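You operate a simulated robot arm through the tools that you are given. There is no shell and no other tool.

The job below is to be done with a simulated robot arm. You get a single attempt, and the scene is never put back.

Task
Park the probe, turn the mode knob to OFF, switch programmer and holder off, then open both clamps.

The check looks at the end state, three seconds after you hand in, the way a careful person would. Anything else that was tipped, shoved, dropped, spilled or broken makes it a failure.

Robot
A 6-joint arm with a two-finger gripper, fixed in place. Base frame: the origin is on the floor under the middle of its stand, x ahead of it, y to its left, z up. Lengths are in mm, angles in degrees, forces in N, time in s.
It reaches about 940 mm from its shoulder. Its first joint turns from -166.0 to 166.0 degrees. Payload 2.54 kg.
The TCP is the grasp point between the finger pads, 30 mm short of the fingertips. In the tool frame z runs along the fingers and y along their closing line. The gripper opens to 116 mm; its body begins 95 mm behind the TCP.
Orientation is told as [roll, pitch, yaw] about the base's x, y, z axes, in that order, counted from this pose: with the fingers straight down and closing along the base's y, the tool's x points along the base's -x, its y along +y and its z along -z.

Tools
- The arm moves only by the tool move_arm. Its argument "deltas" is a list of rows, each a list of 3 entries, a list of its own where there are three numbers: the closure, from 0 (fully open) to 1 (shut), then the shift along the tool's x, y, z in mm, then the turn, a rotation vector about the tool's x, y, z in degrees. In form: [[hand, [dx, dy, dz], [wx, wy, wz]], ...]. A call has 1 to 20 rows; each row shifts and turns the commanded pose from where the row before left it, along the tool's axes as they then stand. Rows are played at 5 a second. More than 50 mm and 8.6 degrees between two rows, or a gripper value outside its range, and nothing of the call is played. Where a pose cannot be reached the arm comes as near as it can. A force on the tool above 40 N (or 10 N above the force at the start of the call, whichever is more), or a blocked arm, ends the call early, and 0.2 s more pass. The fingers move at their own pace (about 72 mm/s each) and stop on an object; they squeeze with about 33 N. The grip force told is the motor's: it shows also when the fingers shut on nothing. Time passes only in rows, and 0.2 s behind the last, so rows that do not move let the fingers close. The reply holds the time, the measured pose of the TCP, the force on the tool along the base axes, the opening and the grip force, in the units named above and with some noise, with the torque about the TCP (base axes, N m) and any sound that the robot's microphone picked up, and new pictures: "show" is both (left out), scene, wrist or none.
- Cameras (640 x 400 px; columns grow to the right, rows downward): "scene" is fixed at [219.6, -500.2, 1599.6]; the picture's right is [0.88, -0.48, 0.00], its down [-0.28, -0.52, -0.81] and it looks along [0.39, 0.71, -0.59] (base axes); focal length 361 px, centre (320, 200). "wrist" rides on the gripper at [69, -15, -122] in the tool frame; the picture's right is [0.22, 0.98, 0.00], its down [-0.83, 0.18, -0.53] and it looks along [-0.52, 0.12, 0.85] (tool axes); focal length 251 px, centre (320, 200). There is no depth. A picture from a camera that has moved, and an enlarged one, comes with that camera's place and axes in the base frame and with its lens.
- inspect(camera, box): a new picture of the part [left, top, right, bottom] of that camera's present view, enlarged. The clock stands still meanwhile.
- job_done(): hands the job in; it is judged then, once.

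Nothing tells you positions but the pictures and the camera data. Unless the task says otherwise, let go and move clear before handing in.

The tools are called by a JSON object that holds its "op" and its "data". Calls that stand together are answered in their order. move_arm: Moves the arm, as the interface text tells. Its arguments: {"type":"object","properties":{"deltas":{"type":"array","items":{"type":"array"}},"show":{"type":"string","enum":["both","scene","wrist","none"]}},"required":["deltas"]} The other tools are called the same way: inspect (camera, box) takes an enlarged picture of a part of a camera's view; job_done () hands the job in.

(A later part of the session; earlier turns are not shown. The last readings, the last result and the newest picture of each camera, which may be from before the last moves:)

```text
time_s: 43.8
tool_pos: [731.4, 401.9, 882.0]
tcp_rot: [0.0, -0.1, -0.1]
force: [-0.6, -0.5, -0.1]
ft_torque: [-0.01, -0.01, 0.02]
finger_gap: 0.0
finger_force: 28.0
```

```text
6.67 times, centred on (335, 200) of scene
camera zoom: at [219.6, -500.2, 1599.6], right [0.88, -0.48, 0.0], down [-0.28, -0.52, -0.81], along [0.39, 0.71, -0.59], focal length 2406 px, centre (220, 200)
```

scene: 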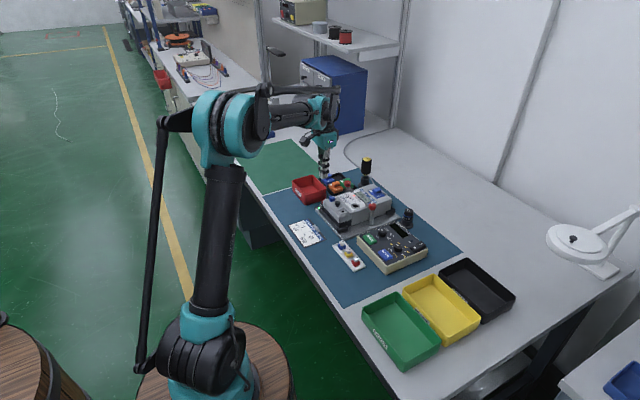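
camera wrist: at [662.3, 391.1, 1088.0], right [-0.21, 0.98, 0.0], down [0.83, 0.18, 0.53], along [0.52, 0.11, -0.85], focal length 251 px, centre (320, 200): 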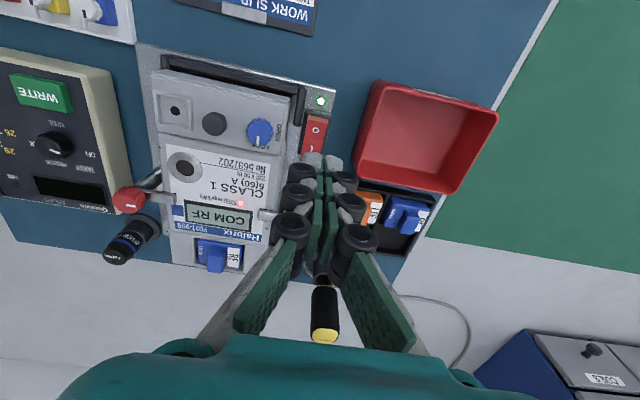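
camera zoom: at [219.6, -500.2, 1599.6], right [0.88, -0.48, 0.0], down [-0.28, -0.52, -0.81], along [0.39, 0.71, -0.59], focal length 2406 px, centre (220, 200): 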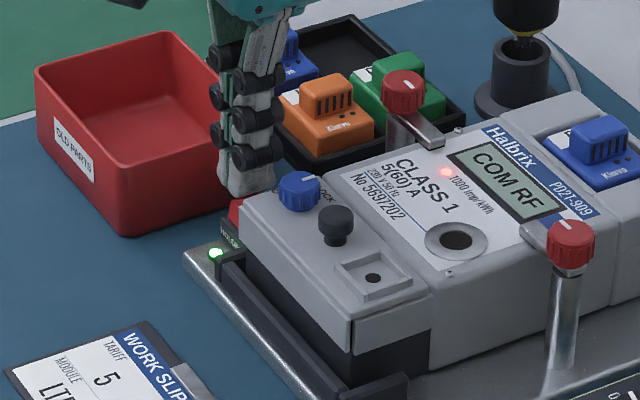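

{"op": "move_arm", "data": {"deltas": [[1, [0.5, 1.8, 6], [0, 0, 0]], [1, [0, 0, 5], [0, 0, 0]], [1, [0, 0, 2], [0, 0, 0]], [1, [0, 0, 0], [0, 0, 0]]], "show": "none"}}

{"op": "move_arm", "data": {"deltas": [[1, [0, 0, 1.2], [0, 0, 0]], [1, [0, 0, 1.2], [0, 0, 0]], [1, [0, 0, 0], [0, 0, 0]]], "show": "none"}}

{"op": "move_arm", "data": {"deltas": [[1, [0, 0, 1.2], [0, 0, 0]], [1, [0, 0, 0], [0, 0, 0]]], "show": "none"}}

{"op": "inspect", "data": {"camera": "wrist", "box": [230, 60, 430, 220]}}

```text
time_s: 44.8
tool_pos: [731.0, 404.8, 870.0]
tcp_rot: [0.1, 0.0, -0.1]
force: [-0.4, 0.1, -0.2]
ft_torque: [0.01, 0.05, -0.01]
finger_gap: 0.1
finger_force: 29.1
```

```text
time_s: 45.6
tool_pos: [730.7, 404.5, 867.1]
tcp_rot: [0.0, -0.1, -0.1]
force: [-0.3, 0.3, 0.3]
ft_torque: [-0.01, 0.02, -0.01]
finger_gap: 0.0
finger_force: 28.8
```

```text
time_s: 46.2
tool_pos: [731.2, 405.6, 866.4]
tcp_rot: [0.0, 0.0, -0.1]
force: [0.5, 0.8, -0.9]
ft_torque: [-0.02, 0.01, -0.02]
finger_gap: 0.1
finger_force: 28.6
```

```text
2.50 times, centred on (330, 140) of wrist
camera zoom: at [661.4, 389.2, 989.1], right [-0.21, 0.98, 0.0], down [0.83, 0.18, 0.53], along [0.52, 0.11, -0.85], focal length 629 px, centre (295, 350)
```

zoom: 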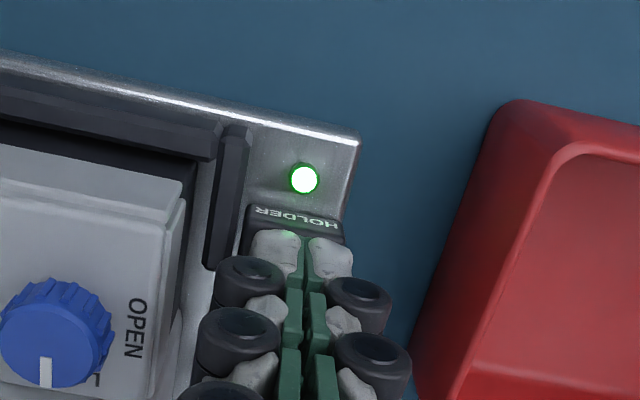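

{"op": "move_arm", "data": {"deltas": [[1, [0, 0, 1.2], [0, 0, 0]], [1, [0, 0, 1], [0, 0, 0]], [1, [0, 0, 0], [0, 0, 0]]], "show": "none"}}

{"op": "move_arm", "data": {"deltas": [[1, [0, 0, 1], [0, 0, 0]], [1, [0, 0, 1], [0, 0, 0]], [1, [0, 0, 0], [0, 0, 0]]], "show": "none"}}

{"op": "inspect", "data": {"camera": "wrist", "box": [230, 60, 430, 220]}}

```text
time_s: 47.0
tool_pos: [731.0, 405.5, 864.9]
tcp_rot: [-0.1, 0.0, -0.1]
force: [0.0, 0.7, 1.8]
ft_torque: [0.02, 0.03, -0.02]
finger_gap: 5.8
finger_force: 28.4
```

```text
time_s: 47.8
tool_pos: [731.4, 404.4, 863.0]
tcp_rot: [0.0, -0.1, -0.1]
force: [-0.3, 0.0, 1.4]
ft_torque: [-0.03, 0.03, -0.01]
finger_gap: 6.2
finger_force: 28.0
```

```text
2.50 times, centred on (330, 140) of wrist
camera zoom: at [662.0, 389.0, 985.1], right [-0.21, 0.98, 0.0], down [0.83, 0.18, 0.53], along [0.52, 0.11, -0.84], focal length 629 px, centre (295, 350)
```

zoom: 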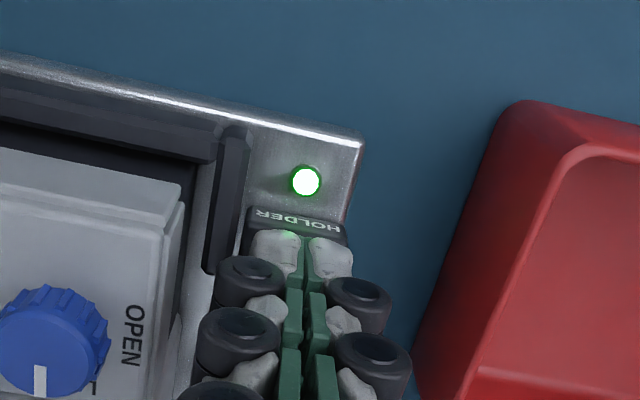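

Contact has begun (same sign as on the other rocker). I'll keep pressing in 1 mm steps until it clicks.

{"op": "move_arm", "data": {"deltas": [[1, [0, 0, 1], [0, 0, 0]], [1, [0, 0, 0], [0, 0, 0]]], "show": "none"}}

{"op": "move_arm", "data": {"deltas": [[1, [0, 0, 1], [0, 0, 0]], [1, [0, 0, 0], [0, 0, 0]]], "show": "none"}}

```text
time_s: 48.4
tool_pos: [733.0, 403.8, 860.4]
tcp_rot: [0.0, -0.1, -0.1]
force: [-1.2, 0.0, -1.0]
ft_torque: [0.0, -0.01, -0.03]
finger_gap: 0.0
finger_force: 28.3
heard: click
```

```text
time_s: 49.0
tool_pos: [730.7, 404.4, 861.9]
tcp_rot: [-0.1, -0.2, -0.1]
force: [0.1, -0.1, -0.3]
ft_torque: [0.01, 0.0, -0.02]
finger_gap: 0.0
finger_force: 28.8
```

Click heard. I'll raise up and verify the holder light, then look at the clamps.

{"op": "move_arm", "data": {"deltas": [[1, [0, 0, -15], [0, 0, 0]], [1, [0, 0, -40], [0, 0, 0]], [1, [0, 0, -45], [0, 0, 0]], [0.4, [0, -40, 0], [0, 0, 0]], [0.4, [0, -30, 0], [0, 0, 0]], [0.4, [0, 0, 0], [0, 0, 0]]]}}

{"op": "inspect", "data": {"camera": "wrist", "box": [230, 60, 430, 220]}}

{"op": "inspect", "data": {"camera": "scene", "box": [310, 170, 400, 240]}}

```text
time_s: 50.4
tool_pos: [732.4, 332.4, 960.5]
tcp_rot: [0.0, -0.1, 0.0]
force: [-0.6, 0.5, 0.5]
ft_torque: [-0.02, -0.03, 0.0]
finger_gap: 69.7
finger_force: 0.0
camera wrist: at [662.0, 316.4, 1082.7], right [-0.21, 0.98, 0.0], down [0.83, 0.18, 0.53], along [0.52, 0.11, -0.84], focal length 251 px, centre (320, 200)
```

scene: 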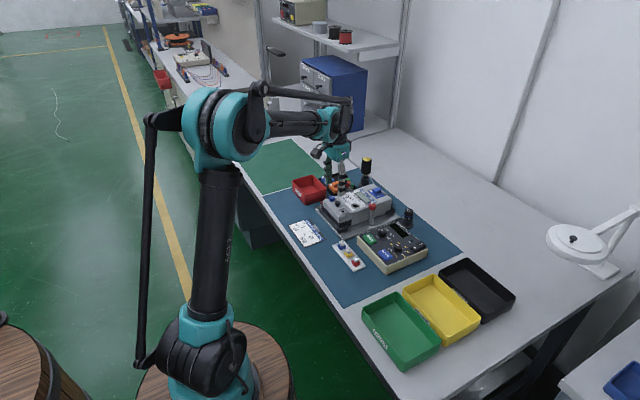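
wrist: 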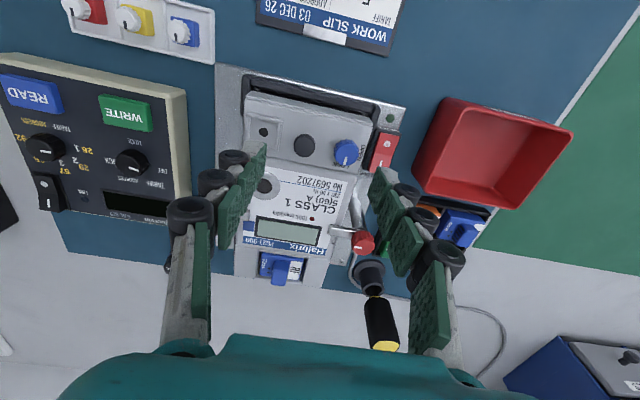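

```text
2.50 times, centred on (330, 140) of wrist
camera zoom: at [662.0, 316.4, 1082.7], right [-0.21, 0.98, 0.0], down [0.83, 0.18, 0.53], along [0.52, 0.11, -0.84], focal length 629 px, centre (295, 350)
```

zoom: 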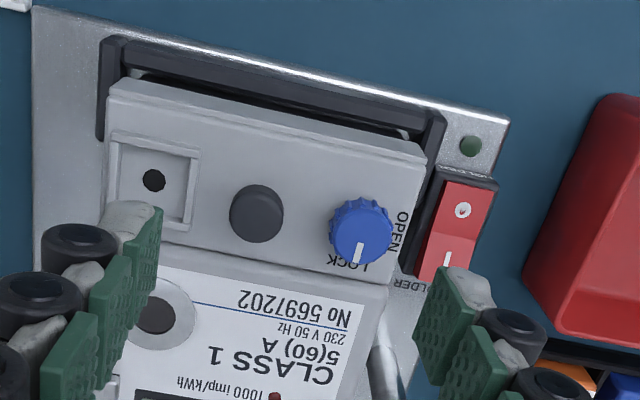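

```text
5.71 times, centred on (355, 205) of scene
camera zoom: at [219.6, -500.2, 1599.6], right [0.88, -0.48, 0.0], down [-0.28, -0.52, -0.81], along [0.39, 0.71, -0.59], focal length 2062 px, centre (120, 171)
```

zoom: 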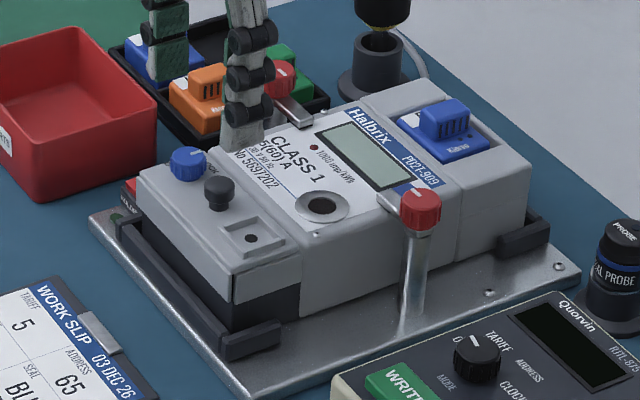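

The holder is off: the light and meter display are dark. Now I'll inspect the clamps more closely before turning them.

{"op": "move_arm", "data": {"deltas": [[0.4, [-30, -30, 0], [0, 0, 0]], [0.4, [-30, -30, 0], [0, 0, 0]], [0.4, [-25, -25, -5], [0, 0, 0]], [0.4, [0, 0, 0], [0, 0, 0]]]}}

{"op": "inspect", "data": {"camera": "wrist", "box": [270, 90, 390, 190]}}

{"op": "inspect", "data": {"camera": "scene", "box": [345, 185, 395, 235]}}

```text
time_s: 51.4
tool_pos: [818.1, 250.4, 965.0]
tcp_rot: [0.1, 0.0, 0.0]
force: [-0.6, 0.0, 0.2]
ft_torque: [0.02, 0.04, 0.01]
finger_gap: 69.7
finger_force: 0.1
camera wrist: at [748.4, 234.5, 1087.0], right [-0.21, 0.98, 0.0], down [0.83, 0.18, 0.53], along [0.52, 0.11, -0.85], focal length 251 px, centre (320, 200)
```

scene: 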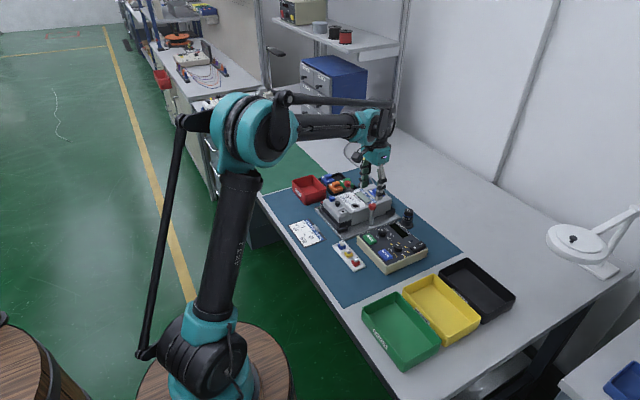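
wrist: 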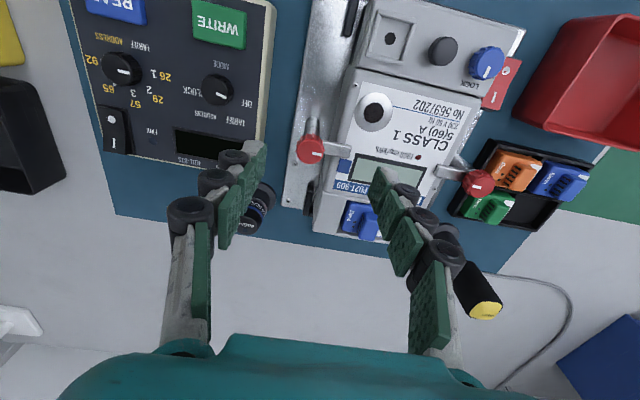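

```text
4.00 times, centred on (330, 140) of wrist
camera zoom: at [748.4, 234.5, 1087.0], right [-0.21, 0.98, 0.0], down [0.83, 0.18, 0.53], along [0.52, 0.11, -0.85], focal length 1006 px, centre (280, 440)
```

zoom: 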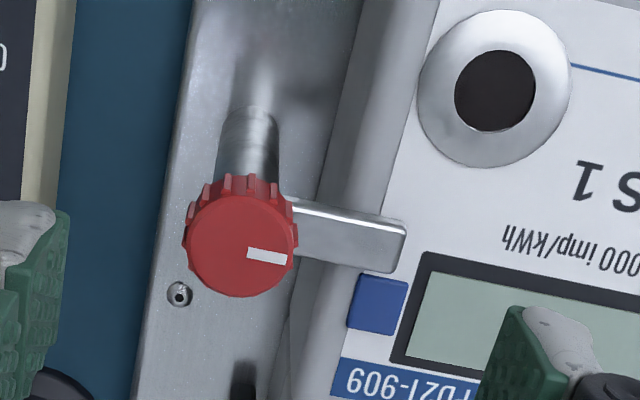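

```text
8.00 times, centred on (370, 210) of scene
camera zoom: at [219.6, -500.2, 1599.6], right [0.88, -0.48, 0.0], down [-0.28, -0.52, -0.81], along [0.39, 0.71, -0.59], focal length 2887 px, centre (-80, 120)
```

zoom: 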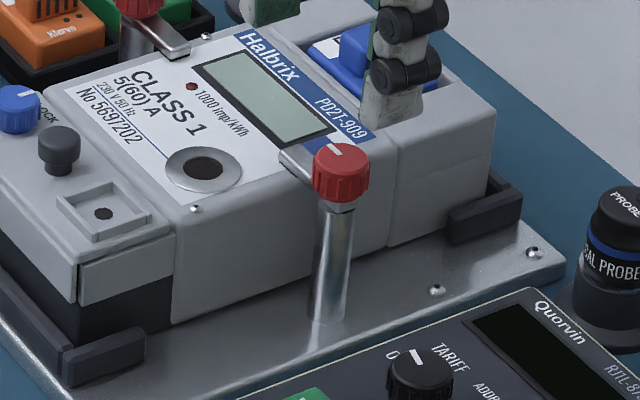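

The -y clamp knob is at about [824,243], top z≈893, with its arm pointing +y onto the meter. I'll centre over it and descend with the fingers open.

{"op": "move_arm", "data": {"deltas": [[0.5, [-5.9, -7.1, 0], [0, 0, 0]], [0.5, [0, 0, 20], [0, 0, 0]], [0.5, [0, 0, 20], [0, 0, 0]], [0.5, [0, 0, 5], [0, 0, 0]], [0.5, [0, 0, 0], [0, 0, 0]], [0.5, [0, 0, 0], [0, 0, 0]]], "show": "none"}}

{"op": "inspect", "data": {"camera": "wrist", "box": [240, 90, 400, 220]}}

{"op": "inspect", "data": {"camera": "scene", "box": [345, 185, 395, 235]}}

```text
time_s: 52.8
tool_pos: [823.0, 243.8, 919.5]
tcp_rot: [-0.1, -0.1, -0.2]
force: [0.5, -0.1, 0.8]
ft_torque: [-0.01, -0.01, 0.02]
finger_gap: 58.3
finger_force: 0.0
```

```text
3.08 times, centred on (320, 155) of wrist
camera zoom: at [753.2, 227.0, 1042.8], right [-0.21, 0.98, 0.0], down [0.83, 0.18, 0.53], along [0.52, 0.11, -0.84], focal length 774 px, centre (320, 338)
```

zoom: 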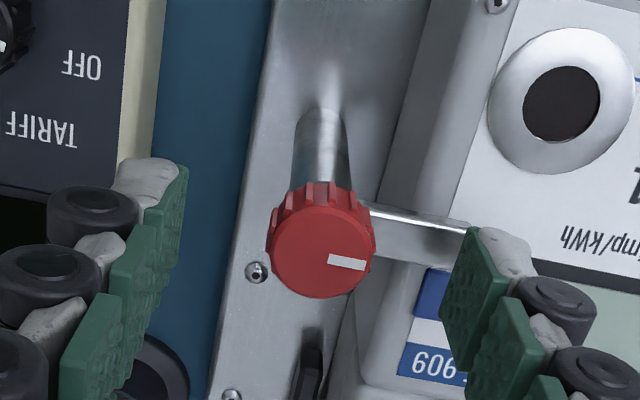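

```text
8.00 times, centred on (370, 210) of scene
camera zoom: at [219.6, -500.2, 1599.6], right [0.88, -0.48, 0.0], down [-0.28, -0.52, -0.81], along [0.39, 0.71, -0.59], focal length 2887 px, centre (-80, 120)
```

zoom: 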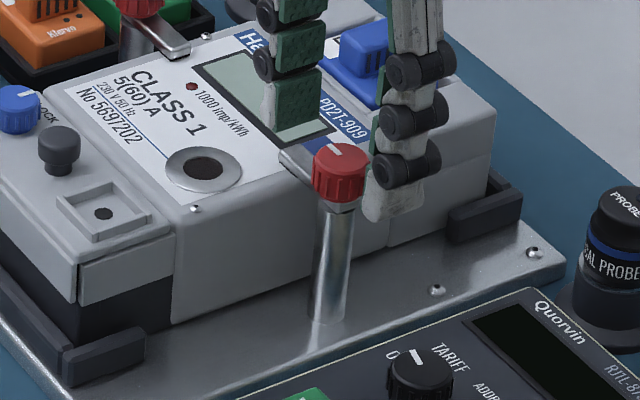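

The hand is well centred on the clamp knob. I'll lower 8 mm and grip.

{"op": "move_arm", "data": {"deltas": [[0.5, [0, 0, 4], [0, 0, 0]], [0.5, [0, 0, 4], [0, 0, 0]], [0.65, [0, 0, 0], [0, 0, 0]], [0.75, [0, 0, 0], [0, 0, 0]], [0.85, [0, 0, 0], [0, 0, 0]], [0.9, [0, 0, 0], [0, 0, 0]], [0.9, [0, 0, 0], [0, 0, 0]]], "show": "none"}}

{"op": "inspect", "data": {"camera": "wrist", "box": [240, 90, 400, 220]}}

{"op": "inspect", "data": {"camera": "scene", "box": [345, 185, 395, 235]}}

```text
time_s: 54.4
tool_pos: [822.7, 243.5, 912.2]
tcp_rot: [0.0, -0.2, 0.0]
force: [2.8, 17.1, -0.1]
ft_torque: [0.55, -0.21, 0.03]
finger_gap: 21.1
finger_force: 45.1
```

```text
3.08 times, centred on (320, 155) of wrist
camera zoom: at [752.8, 227.3, 1034.7], right [-0.21, 0.98, 0.0], down [0.83, 0.18, 0.54], along [0.52, 0.12, -0.84], focal length 774 px, centre (320, 338)
```

zoom: 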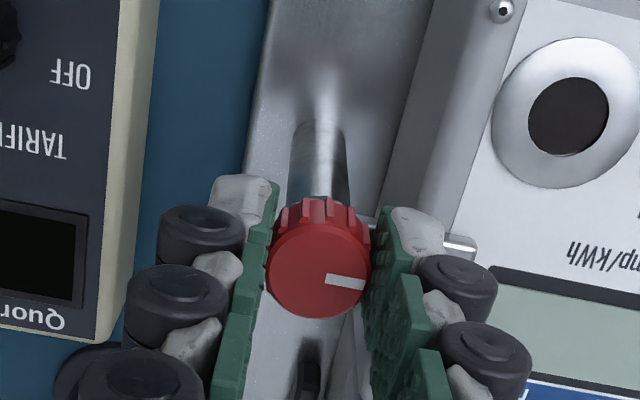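

```text
8.00 times, centred on (370, 210) of scene
camera zoom: at [219.6, -500.2, 1599.6], right [0.88, -0.48, 0.0], down [-0.28, -0.52, -0.81], along [0.39, 0.71, -0.59], focal length 2887 px, centre (-80, 120)
```

zoom: 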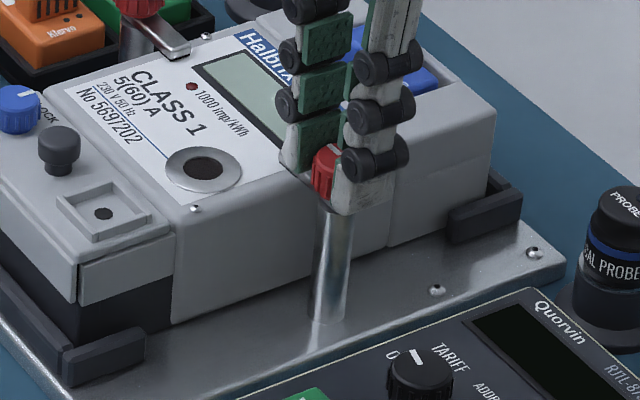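

The clamp knob is gripped at 21 mm. I'll relieve the side load, then try a small counter-clockwise turn and see whether it yields.

{"op": "move_arm", "data": {"deltas": [[0.9, [0, 1, 0], [0, 0, 0]], [0.9, [0, 0, 0], [0, 0, -3]], [0.9, [0, 0, 0], [0, 0, -3]], [0.9, [0, 0, 0], [0, 0, 0]]], "show": "none"}}

{"op": "inspect", "data": {"camera": "wrist", "box": [240, 90, 400, 220]}}

```text
time_s: 55.4
tool_pos: [822.0, 243.7, 911.6]
tcp_rot: [-0.1, -0.1, 6.0]
force: [8.3, 10.9, 9.1]
ft_torque: [0.22, 0.13, 0.0]
finger_gap: 21.0
finger_force: 44.5
```

```text
3.08 times, centred on (320, 155) of wrist
camera zoom: at [754.7, 220.2, 1034.7], right [-0.31, 0.95, 0.0], down [0.8, 0.27, 0.53], along [0.51, 0.17, -0.84], focal length 774 px, centre (320, 338)
```

zoom: 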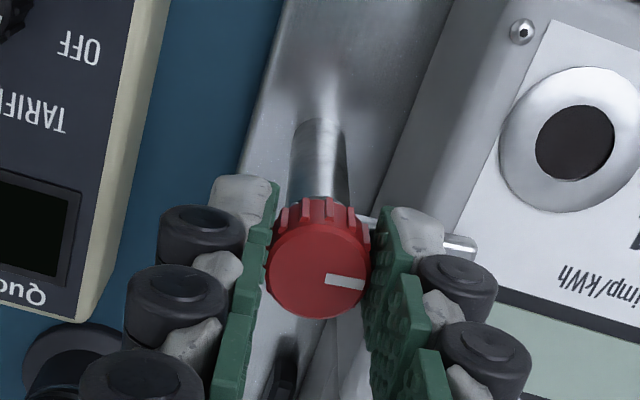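

The knob and arm turn counter-clockwise with no resistance. I'll continue in stages, relieving side load as needed.

{"op": "move_arm", "data": {"deltas": [[0.9, [-0.5, 0.6, -0.4], [0, 0, 0]], [0.9, [0, 0, 0], [0, 0, -8]], [0.9, [0, 0, 0], [0, 0, -8]], [0.9, [0, 0, 0], [0, 0, 0]]], "show": "none"}}

{"op": "inspect", "data": {"camera": "wrist", "box": [240, 90, 400, 220]}}

{"op": "inspect", "data": {"camera": "scene", "box": [345, 185, 395, 235]}}

```text
time_s: 56.4
tool_pos: [822.6, 241.9, 911.0]
tcp_rot: [0.0, 0.0, 22.0]
force: [-1.2, -7.7, -9.3]
ft_torque: [-0.44, 0.41, -0.01]
finger_gap: 20.8
finger_force: 45.2
```

```text
3.08 times, centred on (320, 155) of wrist
camera zoom: at [763.8, 202.1, 1034.9], right [-0.56, 0.83, 0.0], down [0.7, 0.48, 0.53], along [0.44, 0.3, -0.85], focal length 774 px, centre (320, 338)
```

zoom: 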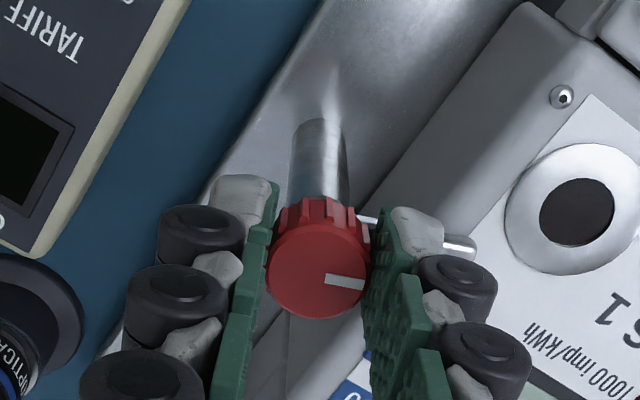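

```text
8.00 times, centred on (370, 210) of scene
camera zoom: at [219.6, -500.2, 1599.6], right [0.88, -0.48, 0.0], down [-0.28, -0.52, -0.81], along [0.39, 0.71, -0.59], focal length 2887 px, centre (-80, 120)
```

zoom: 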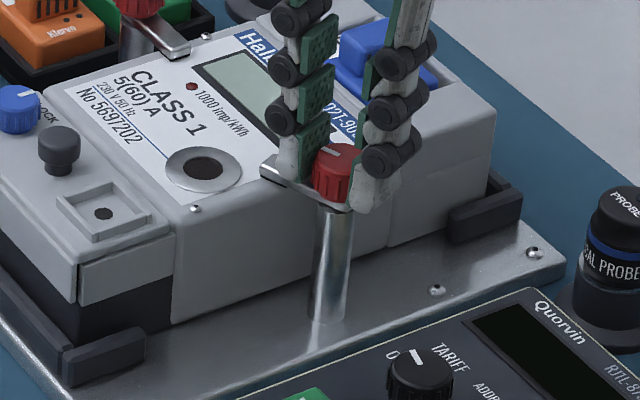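

{"op": "move_arm", "data": {"deltas": [[0.9, [0, -0.4, 0.4], [0, 0, -8]], [0.9, [0, 0, 0], [0, 0, -8]], [0.9, [0, 0, 0], [0, 0, -6]], [0.9, [0, 0, 0], [0, 0, 0]]], "show": "none"}}

```text
time_s: 57.4
tool_pos: [822.6, 241.2, 910.8]
tcp_rot: [0.0, -0.1, 43.9]
force: [-2.4, -24.2, -12.4]
ft_torque: [-0.17, -0.43, 0.0]
finger_gap: 21.1
finger_force: 44.9
```

{"op": "move_arm", "data": {"deltas": [[0.9, [1.0, -0.9, 0.6], [0, 0, 0]], [0.9, [0, 0, 0], [0, 0, -8]], [0.9, [0, 0, 0], [0, 0, -8]], [0.9, [0, 0, 0], [0, 0, 0]]], "show": "none"}}

{"op": "inspect", "data": {"camera": "scene", "box": [345, 185, 395, 235]}}

```text
time_s: 58.4
tool_pos: [824.3, 241.1, 911.1]
tcp_rot: [-0.1, -0.1, 60.0]
force: [10.8, -22.0, 4.3]
ft_torque: [-0.46, -0.4, -0.06]
finger_gap: 20.8
finger_force: 44.9
```

```text
8.00 times, centred on (370, 210) of scene
camera zoom: at [219.6, -500.2, 1599.6], right [0.88, -0.48, 0.0], down [-0.28, -0.52, -0.81], along [0.39, 0.71, -0.59], focal length 2887 px, centre (-80, 120)
```

zoom: 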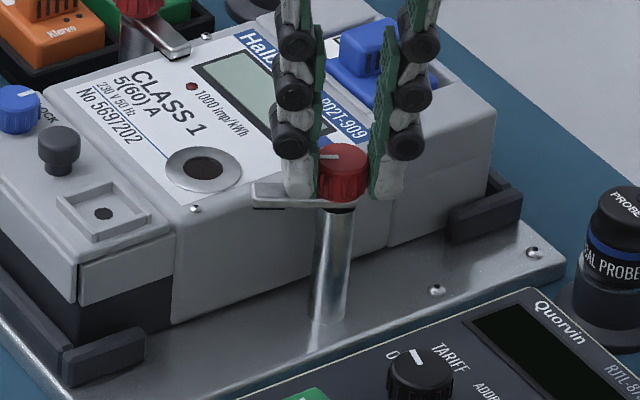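

{"op": "move_arm", "data": {"deltas": [[0.9, [0.7, -1.1, 0], [0, 0, 0]], [0.9, [0, 0, 0], [0, 0, -8]], [0.9, [0, 0, 0], [0, 0, -8]], [0.9, [0, 0, 0], [0, 0, 0]]], "show": "none"}}

```text
time_s: 59.4
tool_pos: [823.9, 241.1, 912.2]
tcp_rot: [-0.1, -0.1, 76.0]
force: [21.1, -9.2, 26.2]
ft_torque: [-0.33, -0.53, 0.0]
finger_gap: 20.9
finger_force: 45.1
```

{"op": "move_arm", "data": {"deltas": [[0.9, [0.2, -1.2, -1.2], [0, 0, 0]], [0.9, [0, 0, 0], [0, 0, -8]], [0.9, [0, 0, 0], [0, 0, -6]], [0.9, [0, 0, 0], [0, 0, 0]]], "show": "none"}}

{"op": "inspect", "data": {"camera": "scene", "box": [345, 185, 395, 235]}}

{"op": "inspect", "data": {"camera": "wrist", "box": [220, 80, 420, 240]}}

```text
time_s: 60.4
tool_pos: [824.3, 241.2, 912.2]
tcp_rot: [-0.1, 0.1, 90.0]
force: [11.2, -1.6, -11.9]
ft_torque: [0.92, -0.26, -0.16]
finger_gap: 20.9
finger_force: 44.8
```

```text
8.00 times, centred on (370, 210) of scene
camera zoom: at [219.6, -500.2, 1599.6], right [0.88, -0.48, 0.0], down [-0.28, -0.52, -0.81], along [0.39, 0.71, -0.59], focal length 2887 px, centre (-80, 120)
```

zoom: 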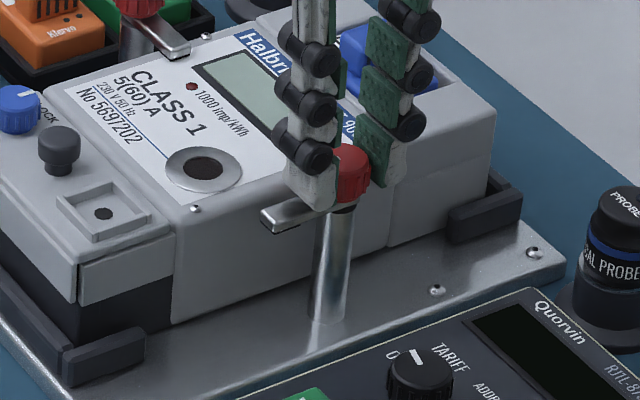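

```text
2.50 times, centred on (320, 160) of wrist
camera zoom: at [839.5, 171.3, 1034.7], right [-0.98, -0.22, 0.0], down [-0.18, 0.83, 0.53], along [-0.11, 0.52, -0.85], focal length 629 px, centre (320, 300)
```

zoom: 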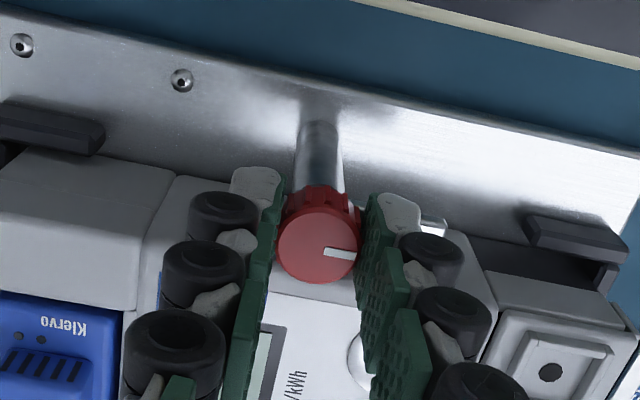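

The arm now lies along the meter's side, about 90° open. I'll try a few more degrees to see whether it has reached its stop.

{"op": "move_arm", "data": {"deltas": [[0.9, [0, -0.5, 0.6], [0, 0, -4]], [0.9, [0, 0, 0], [0, 0, 0]]], "show": "none"}}

{"op": "inspect", "data": {"camera": "wrist", "box": [220, 80, 420, 240]}}

```text
time_s: 61.0
tool_pos: [825.4, 240.4, 912.2]
tcp_rot: [0.0, 0.1, 94.1]
force: [0.6, -1.5, -6.4]
ft_torque: [-0.48, 0.09, -0.42]
finger_gap: 21.1
finger_force: 45.1
```

```text
2.50 times, centred on (320, 160) of wrist
camera zoom: at [844.5, 172.3, 1034.9], right [-0.96, -0.28, 0.0], down [-0.24, 0.81, 0.53], along [-0.15, 0.51, -0.85], focal length 629 px, centre (320, 300)
```

zoom: 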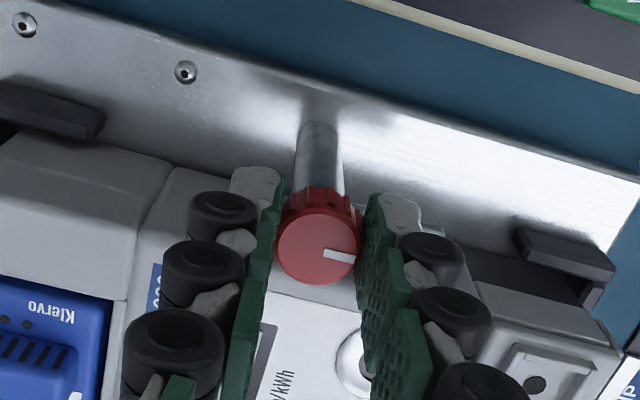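

Torque has risen, so the clamp is at its stop at about 90°. I'll relax the turn slightly, release, and lift off.

{"op": "move_arm", "data": {"deltas": [[0.9, [0, 0, 0], [0, 0, 3]], [0.78, [0, 0, 0], [0, 0, 0]], [0.65, [0, 0, 0], [0, 0, 0]], [0.5, [0, 0, 0], [0, 0, 0]], [0.5, [0, 0, 0], [0, 0, 0]], [0.5, [0, 0, -25], [0, 0, 0]], [0.5, [0, 0, -30], [0, 0, 0]], [0.5, [0, 0, 0], [0, 0, 0]]]}}

{"op": "inspect", "data": {"camera": "scene", "box": [345, 185, 395, 235]}}

{"op": "inspect", "data": {"camera": "wrist", "box": [220, 60, 420, 220]}}

```text
time_s: 62.8
tool_pos: [826.5, 241.3, 968.8]
tcp_rot: [-0.1, 0.0, 90.8]
force: [0.1, 1.1, 0.5]
ft_torque: [0.02, 0.01, 0.0]
finger_gap: 58.3
finger_force: 0.1
camera wrist: at [841.3, 171.7, 1091.2], right [-0.97, -0.23, 0.0], down [-0.2, 0.82, 0.53], along [-0.12, 0.52, -0.85], focal length 251 px, centre (320, 200)
```

scene: 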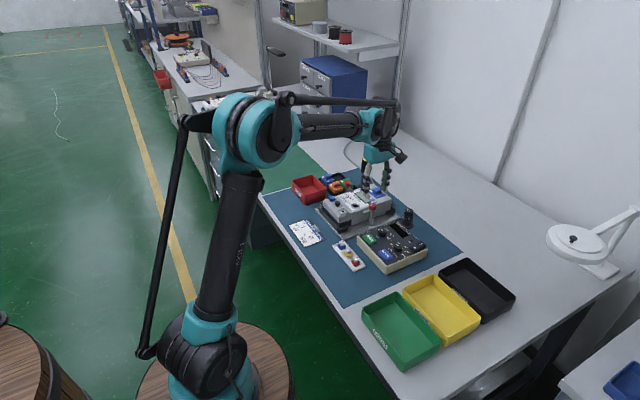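
wrist: 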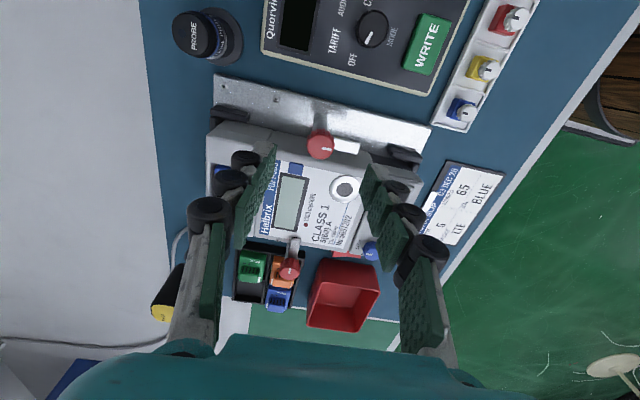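

```text
8.00 times, centred on (370, 210) of scene
camera zoom: at [219.6, -500.2, 1599.6], right [0.88, -0.48, 0.0], down [-0.28, -0.52, -0.81], along [0.39, 0.71, -0.59], focal length 2887 px, centre (-80, 120)
```

zoom: 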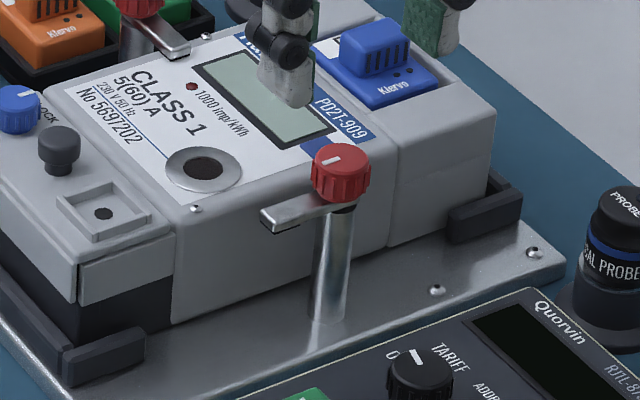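

```text
2.50 times, centred on (320, 140) of wrist
camera zoom: at [841.3, 171.7, 1091.2], right [-0.97, -0.23, 0.0], down [-0.2, 0.82, 0.53], along [-0.12, 0.52, -0.85], focal length 629 px, centre (320, 350)
```

zoom: 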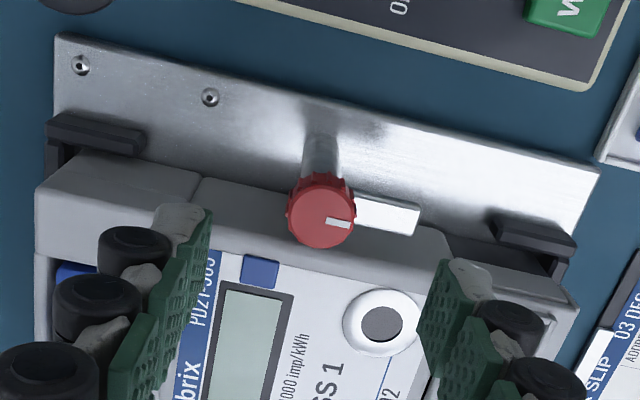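

The first clamp is open, its arm clear of the meter along the side. The other knob should be near [822,393] with its arm pointing -y; by symmetry it should open clockwise, so I'll keep this 90° yaw and move above it.

{"op": "move_arm", "data": {"deltas": [[0.5, [-37.5, 0.2, 0], [0, 0, 0]], [0.5, [-37.5, 0.2, 0], [0, 0, 0]], [0.5, [-37.5, 0.2, 0], [0, 0, 0]], [0.5, [-37.5, 0.2, 0], [0, 0, 0]], [0.5, [0, 0, 0], [0, 0, 0]]]}}

{"op": "inspect", "data": {"camera": "wrist", "box": [240, 80, 400, 200]}}

{"op": "inspect", "data": {"camera": "scene", "box": [325, 165, 385, 225]}}

```text
time_s: 64.0
tool_pos: [821.8, 392.4, 967.1]
tcp_rot: [-0.1, 0.0, 90.9]
force: [-0.3, 0.2, 0.5]
ft_torque: [0.0, -0.02, 0.02]
finger_gap: 58.1
finger_force: 0.1
camera wrist: at [837.1, 322.9, 1090.3], right [-0.97, -0.23, 0.0], down [-0.2, 0.82, 0.53], along [-0.12, 0.52, -0.85], focal length 251 px, centre (320, 200)
```

scene: 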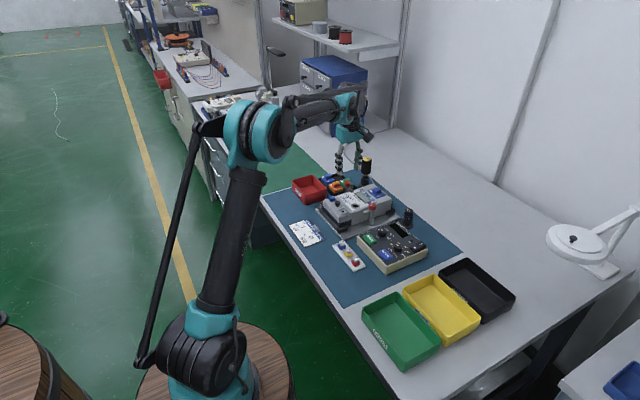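
wrist: 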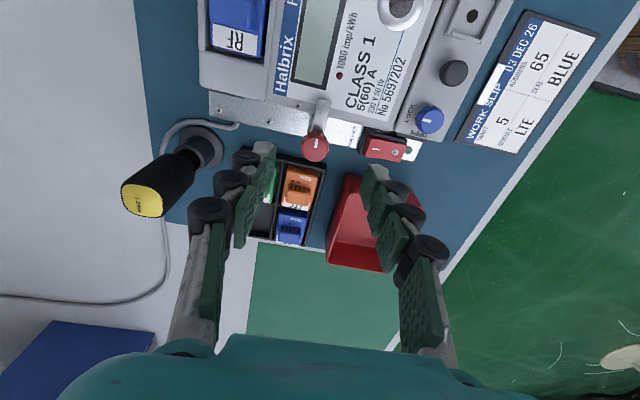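

```text
3.33 times, centred on (320, 140) of wrist
camera zoom: at [837.1, 322.9, 1090.3], right [-0.97, -0.23, 0.0], down [-0.2, 0.82, 0.53], along [-0.12, 0.52, -0.85], focal length 838 px, centre (320, 400)
```

zoom: 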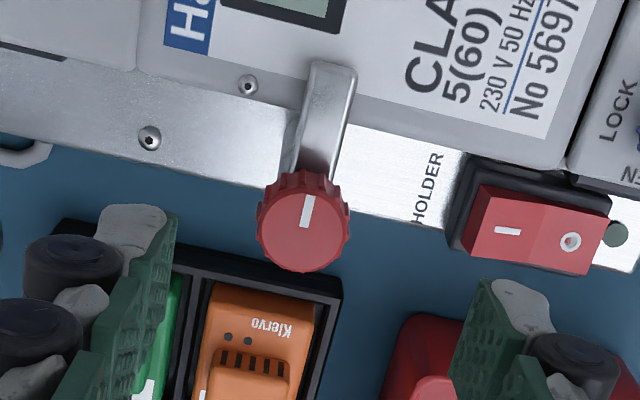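

```text
6.67 times, centred on (355, 195) of scene
camera zoom: at [219.6, -500.2, 1599.6], right [0.88, -0.48, 0.0], down [-0.28, -0.52, -0.81], along [0.39, 0.71, -0.59], focal length 2406 px, centre (87, 233)
```

zoom: 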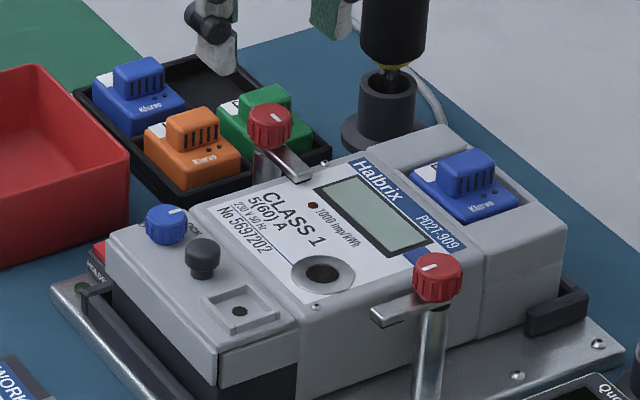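

{"op": "move_arm", "data": {"deltas": [[0.5, [-3.1, -3.2, 0], [0, 0, 0]], [0.5, [0, 0, 20], [0, 0, 0]], [0.5, [0, 0, 20], [0, 0, 0]], [0.5, [0, 0, 7], [0, 0, 0]], [0.5, [0, 0, 0], [0, 0, 0]], [0.5, [0, 0, 0], [0, 0, 0]]], "show": "none"}}

{"op": "inspect", "data": {"camera": "wrist", "box": [240, 90, 400, 220]}}

{"op": "inspect", "data": {"camera": "scene", "box": [325, 165, 385, 225]}}

```text
time_s: 65.4
tool_pos: [826.3, 393.9, 921.5]
tcp_rot: [-0.1, -0.1, 90.9]
force: [0.8, -0.2, 1.1]
ft_torque: [0.04, -0.01, 0.02]
finger_gap: 57.8
finger_force: 0.0
```

```text
3.08 times, centred on (320, 155) of wrist
camera zoom: at [841.9, 324.7, 1044.2], right [-0.97, -0.23, 0.0], down [-0.2, 0.82, 0.53], along [-0.12, 0.52, -0.85], focal length 774 px, centre (320, 338)
```

zoom: 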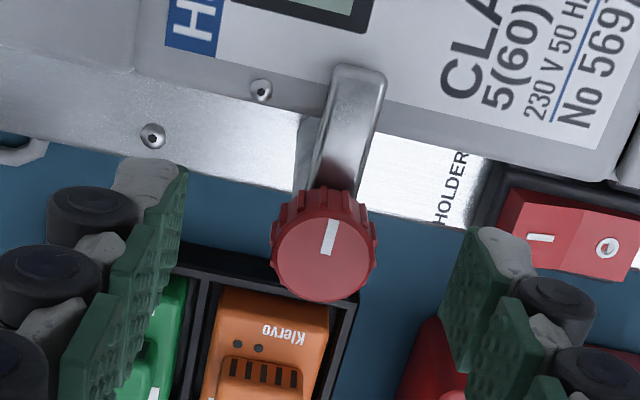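

```text
6.67 times, centred on (355, 195) of scene
camera zoom: at [219.6, -500.2, 1599.6], right [0.88, -0.48, 0.0], down [-0.28, -0.52, -0.81], along [0.39, 0.71, -0.59], focal length 2406 px, centre (87, 233)
```

zoom: 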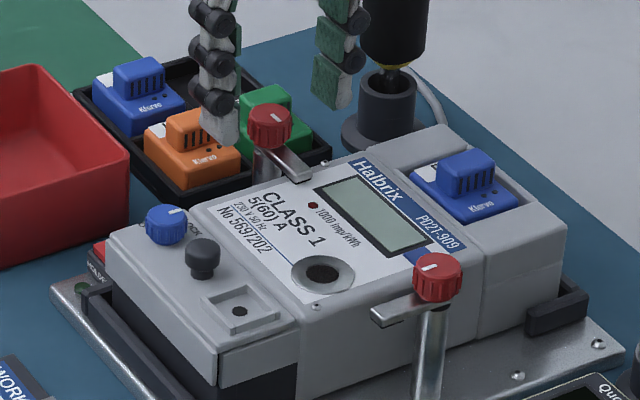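

{"op": "move_arm", "data": {"deltas": [[0.5, [-2.0, 0.4, 0], [0, 0, 0]], [0.5, [0, 0, 5], [0, 0, 0]], [0.5, [0, 0, 5], [0, 0, 0]], [0.65, [0, 0, 0], [0, 0, 0]], [0.75, [0, 0, 0], [0, 0, 0]], [0.85, [0, 0, 0], [0, 0, 0]], [0.9, [0, 0, 0], [0, 0, 0]], [0.9, [0, 0, 0], [0, 0, 0]]], "show": "none"}}

{"op": "inspect", "data": {"camera": "wrist", "box": [240, 90, 400, 220]}}

{"op": "inspect", "data": {"camera": "scene", "box": [325, 165, 385, 225]}}

```text
time_s: 67.2
tool_pos: [825.8, 395.8, 910.1]
tcp_rot: [-0.1, -0.1, 90.9]
force: [-0.8, -0.1, -2.7]
ft_torque: [0.0, 0.03, -0.01]
finger_gap: 21.2
finger_force: 44.6
```

```text
3.08 times, centred on (320, 155) of wrist
camera zoom: at [840.5, 326.2, 1033.8], right [-0.97, -0.23, 0.0], down [-0.2, 0.82, 0.53], along [-0.12, 0.52, -0.85], focal length 774 px, centre (320, 338)
```

zoom: 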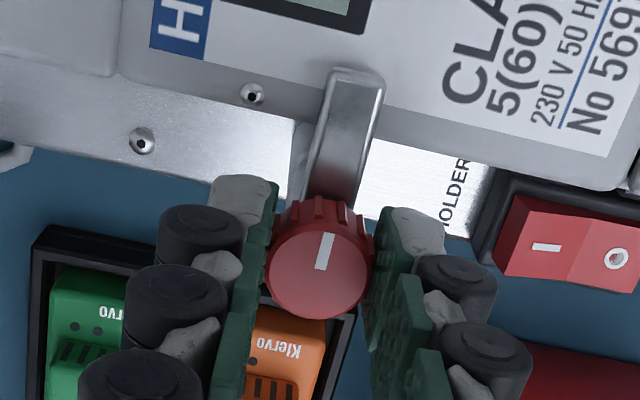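

```text
6.67 times, centred on (355, 195) of scene
camera zoom: at [219.6, -500.2, 1599.6], right [0.88, -0.48, 0.0], down [-0.28, -0.52, -0.81], along [0.39, 0.71, -0.59], focal length 2406 px, centre (87, 233)
```

zoom: 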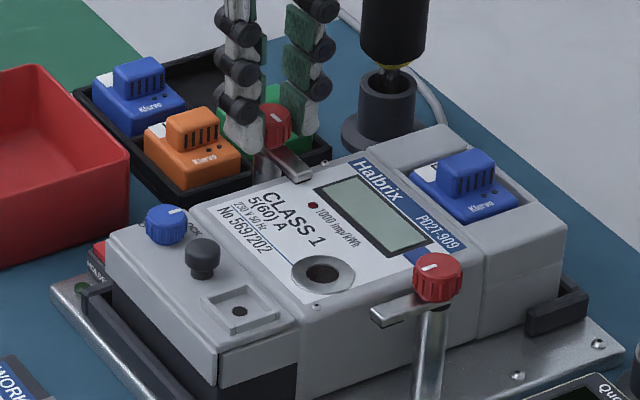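

Gripped cleanly. I'll try a small clockwise turn.

{"op": "move_arm", "data": {"deltas": [[0.9, [0, 0, 0], [0, 0, 3]], [0.9, [0, 0, 0], [0, 0, 3]], [0.9, [0, 0, 0], [0, 0, 0]]], "show": "none"}}

{"op": "inspect", "data": {"camera": "wrist", "box": [240, 90, 400, 220]}}

```text
time_s: 68.0
tool_pos: [824.2, 395.7, 910.6]
tcp_rot: [-0.1, 0.0, 84.9]
force: [0.6, -2.5, 0.8]
ft_torque: [-0.03, 0.03, 0.01]
finger_gap: 21.1
finger_force: 44.4
```

```text
3.08 times, centred on (320, 155) of wrist
camera zoom: at [832.9, 324.9, 1033.8], right [-0.99, -0.13, 0.0], down [-0.11, 0.84, 0.53], along [-0.07, 0.53, -0.85], focal length 774 px, centre (320, 338)
```

zoom: 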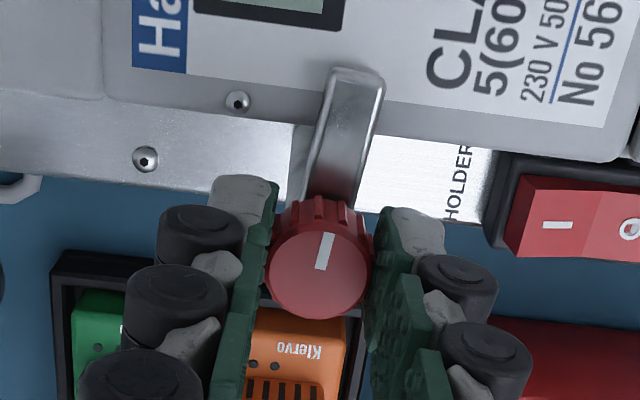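

It yields freely clockwise. I'll continue in stages.

{"op": "move_arm", "data": {"deltas": [[0.9, [0, 0, 0], [0, 0, 8]], [0.9, [0, 0, 0], [0, 0, 8]], [0.9, [0, 0, 0], [0, 0, 8]], [0.9, [0, 0, 0], [0, 0, 0]]], "show": "none"}}

```text
time_s: 69.0
tool_pos: [823.8, 396.2, 910.8]
tcp_rot: [-0.1, -0.2, 60.9]
force: [-1.7, 3.5, 15.7]
ft_torque: [-0.41, 0.35, 0.01]
finger_gap: 20.9
finger_force: 44.5
```

{"op": "move_arm", "data": {"deltas": [[0.9, [0, 0, -0.8], [0, 0, 0]], [0.9, [0, 0, 0], [0, 0, 8]], [0.9, [0, 0, 0], [0, 0, 8]], [0.9, [0, 0, 0], [0, 0, 0]]], "show": "none"}}

{"op": "inspect", "data": {"camera": "wrist", "box": [240, 90, 400, 220]}}

{"op": "inspect", "data": {"camera": "scene", "box": [325, 165, 385, 225]}}

```text
time_s: 70.0
tool_pos: [823.9, 395.7, 910.7]
tcp_rot: [0.0, 0.0, 44.9]
force: [-13.6, 4.3, -2.9]
ft_torque: [0.64, -0.13, 0.03]
finger_gap: 21.0
finger_force: 45.0
```

```text
3.08 times, centred on (320, 155) of wrist
camera zoom: at [784.9, 336.0, 1033.7], right [-0.84, 0.54, 0.0], down [0.46, 0.71, 0.53], along [0.29, 0.45, -0.85], focal length 774 px, centre (320, 338)
```

zoom: 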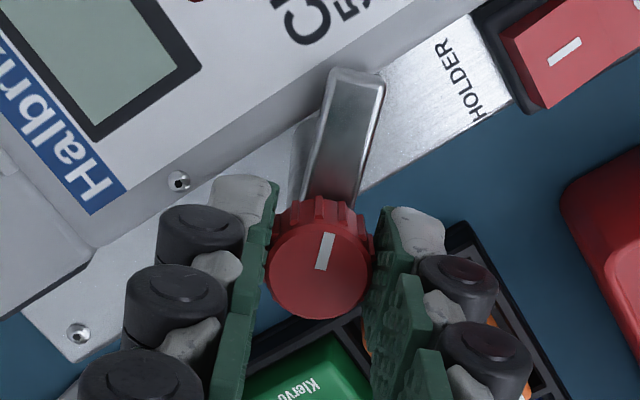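

```text
6.67 times, centred on (355, 195) of scene
camera zoom: at [219.6, -500.2, 1599.6], right [0.88, -0.48, 0.0], down [-0.28, -0.52, -0.81], along [0.39, 0.71, -0.59], focal length 2406 px, centre (87, 233)
```

zoom: 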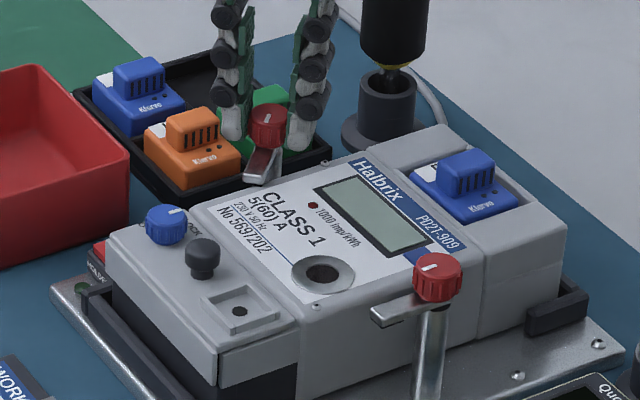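

{"op": "move_arm", "data": {"deltas": [[0.9, [0.4, 0.7, 0], [0, 0, 0]], [0.9, [0, 0, 0], [0, 0, 8]], [0.9, [0, 0, 0], [0, 0, 8]], [0.9, [0, 0, 0], [0, 0, 0]]], "show": "none"}}

```text
time_s: 71.0
tool_pos: [823.6, 396.4, 910.3]
tcp_rot: [0.0, 0.0, 28.9]
force: [-8.5, 8.3, 2.7]
ft_torque: [-0.1, 0.79, 0.01]
finger_gap: 21.4
finger_force: 45.7
```

{"op": "move_arm", "data": {"deltas": [[0.9, [0.2, 0.7, 0], [0, 0, 0]], [0.9, [0, 0, 0], [0, 0, 8]], [0.9, [0, 0, 0], [0, 0, 8]], [0.9, [0, 0, 0], [0, 0, 0]]], "show": "none"}}

{"op": "inspect", "data": {"camera": "wrist", "box": [240, 90, 400, 220]}}

```text
time_s: 72.0
tool_pos: [824.1, 396.6, 911.4]
tcp_rot: [0.1, 0.0, 12.9]
force: [-2.4, 7.7, -5.9]
ft_torque: [0.36, -0.68, -0.03]
finger_gap: 21.0
finger_force: 44.8
```

```text
3.08 times, centred on (320, 155) of wrist
camera zoom: at [758.5, 366.1, 1033.6], right [-0.43, 0.9, 0.0], down [0.76, 0.36, 0.54], along [0.48, 0.23, -0.84], focal length 774 px, centre (320, 338)
```

zoom: 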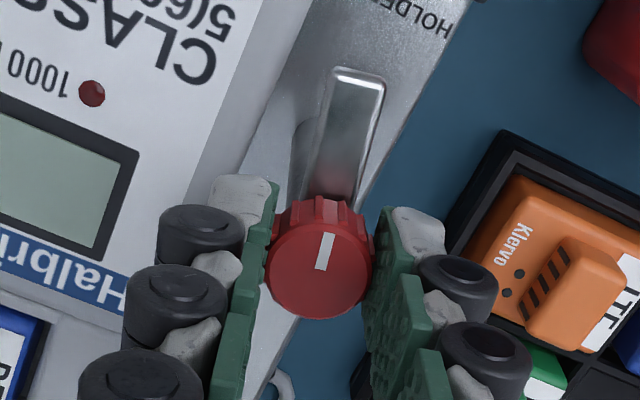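

{"op": "move_arm", "data": {"deltas": [[0.9, [0, 0.4, 0.3], [0, 0, 0]], [0.9, [0, 0, 0], [0, 0, 7]], [0.9, [0, 0, 0], [0, 0, 5]], [0.9, [0, 0, 0], [0, 0, 0]]], "show": "none"}}

{"op": "move_arm", "data": {"deltas": [[0.9, [0, 0, 0], [0, 0, 3]], [0.9, [0, 0, 0], [0, 0, 0]]], "show": "none"}}

{"op": "inspect", "data": {"camera": "wrist", "box": [240, 90, 400, 220]}}

{"op": "inspect", "data": {"camera": "scene", "box": [325, 165, 385, 225]}}

```text
time_s: 73.0
tool_pos: [824.1, 397.5, 909.9]
tcp_rot: [0.0, 0.0, 0.9]
force: [-3.5, 4.8, 1.8]
ft_torque: [0.11, 0.12, 0.13]
finger_gap: 21.1
finger_force: 45.1
```

```text
time_s: 73.6
tool_pos: [822.6, 398.3, 910.8]
tcp_rot: [0.0, -0.1, -2.1]
force: [-2.8, 7.7, -1.2]
ft_torque: [0.24, -0.08, 0.15]
finger_gap: 21.2
finger_force: 45.4
```

```text
3.08 times, centred on (320, 155) of wrist
camera zoom: at [753.1, 384.1, 1033.6], right [-0.18, 0.98, 0.0], down [0.83, 0.15, 0.53], along [0.53, 0.1, -0.84], focal length 774 px, centre (320, 338)
```

zoom: 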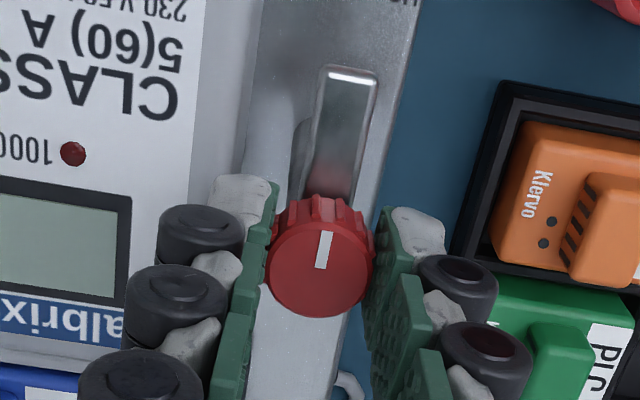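

```text
6.67 times, centred on (355, 195) of scene
camera zoom: at [219.6, -500.2, 1599.6], right [0.88, -0.48, 0.0], down [-0.28, -0.52, -0.81], along [0.39, 0.71, -0.59], focal length 2406 px, centre (87, 233)
```

zoom: 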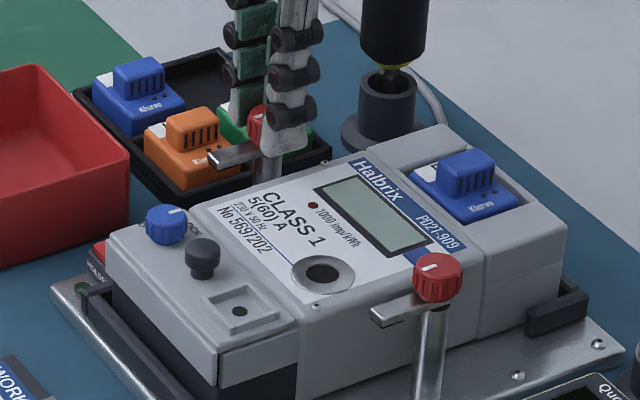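

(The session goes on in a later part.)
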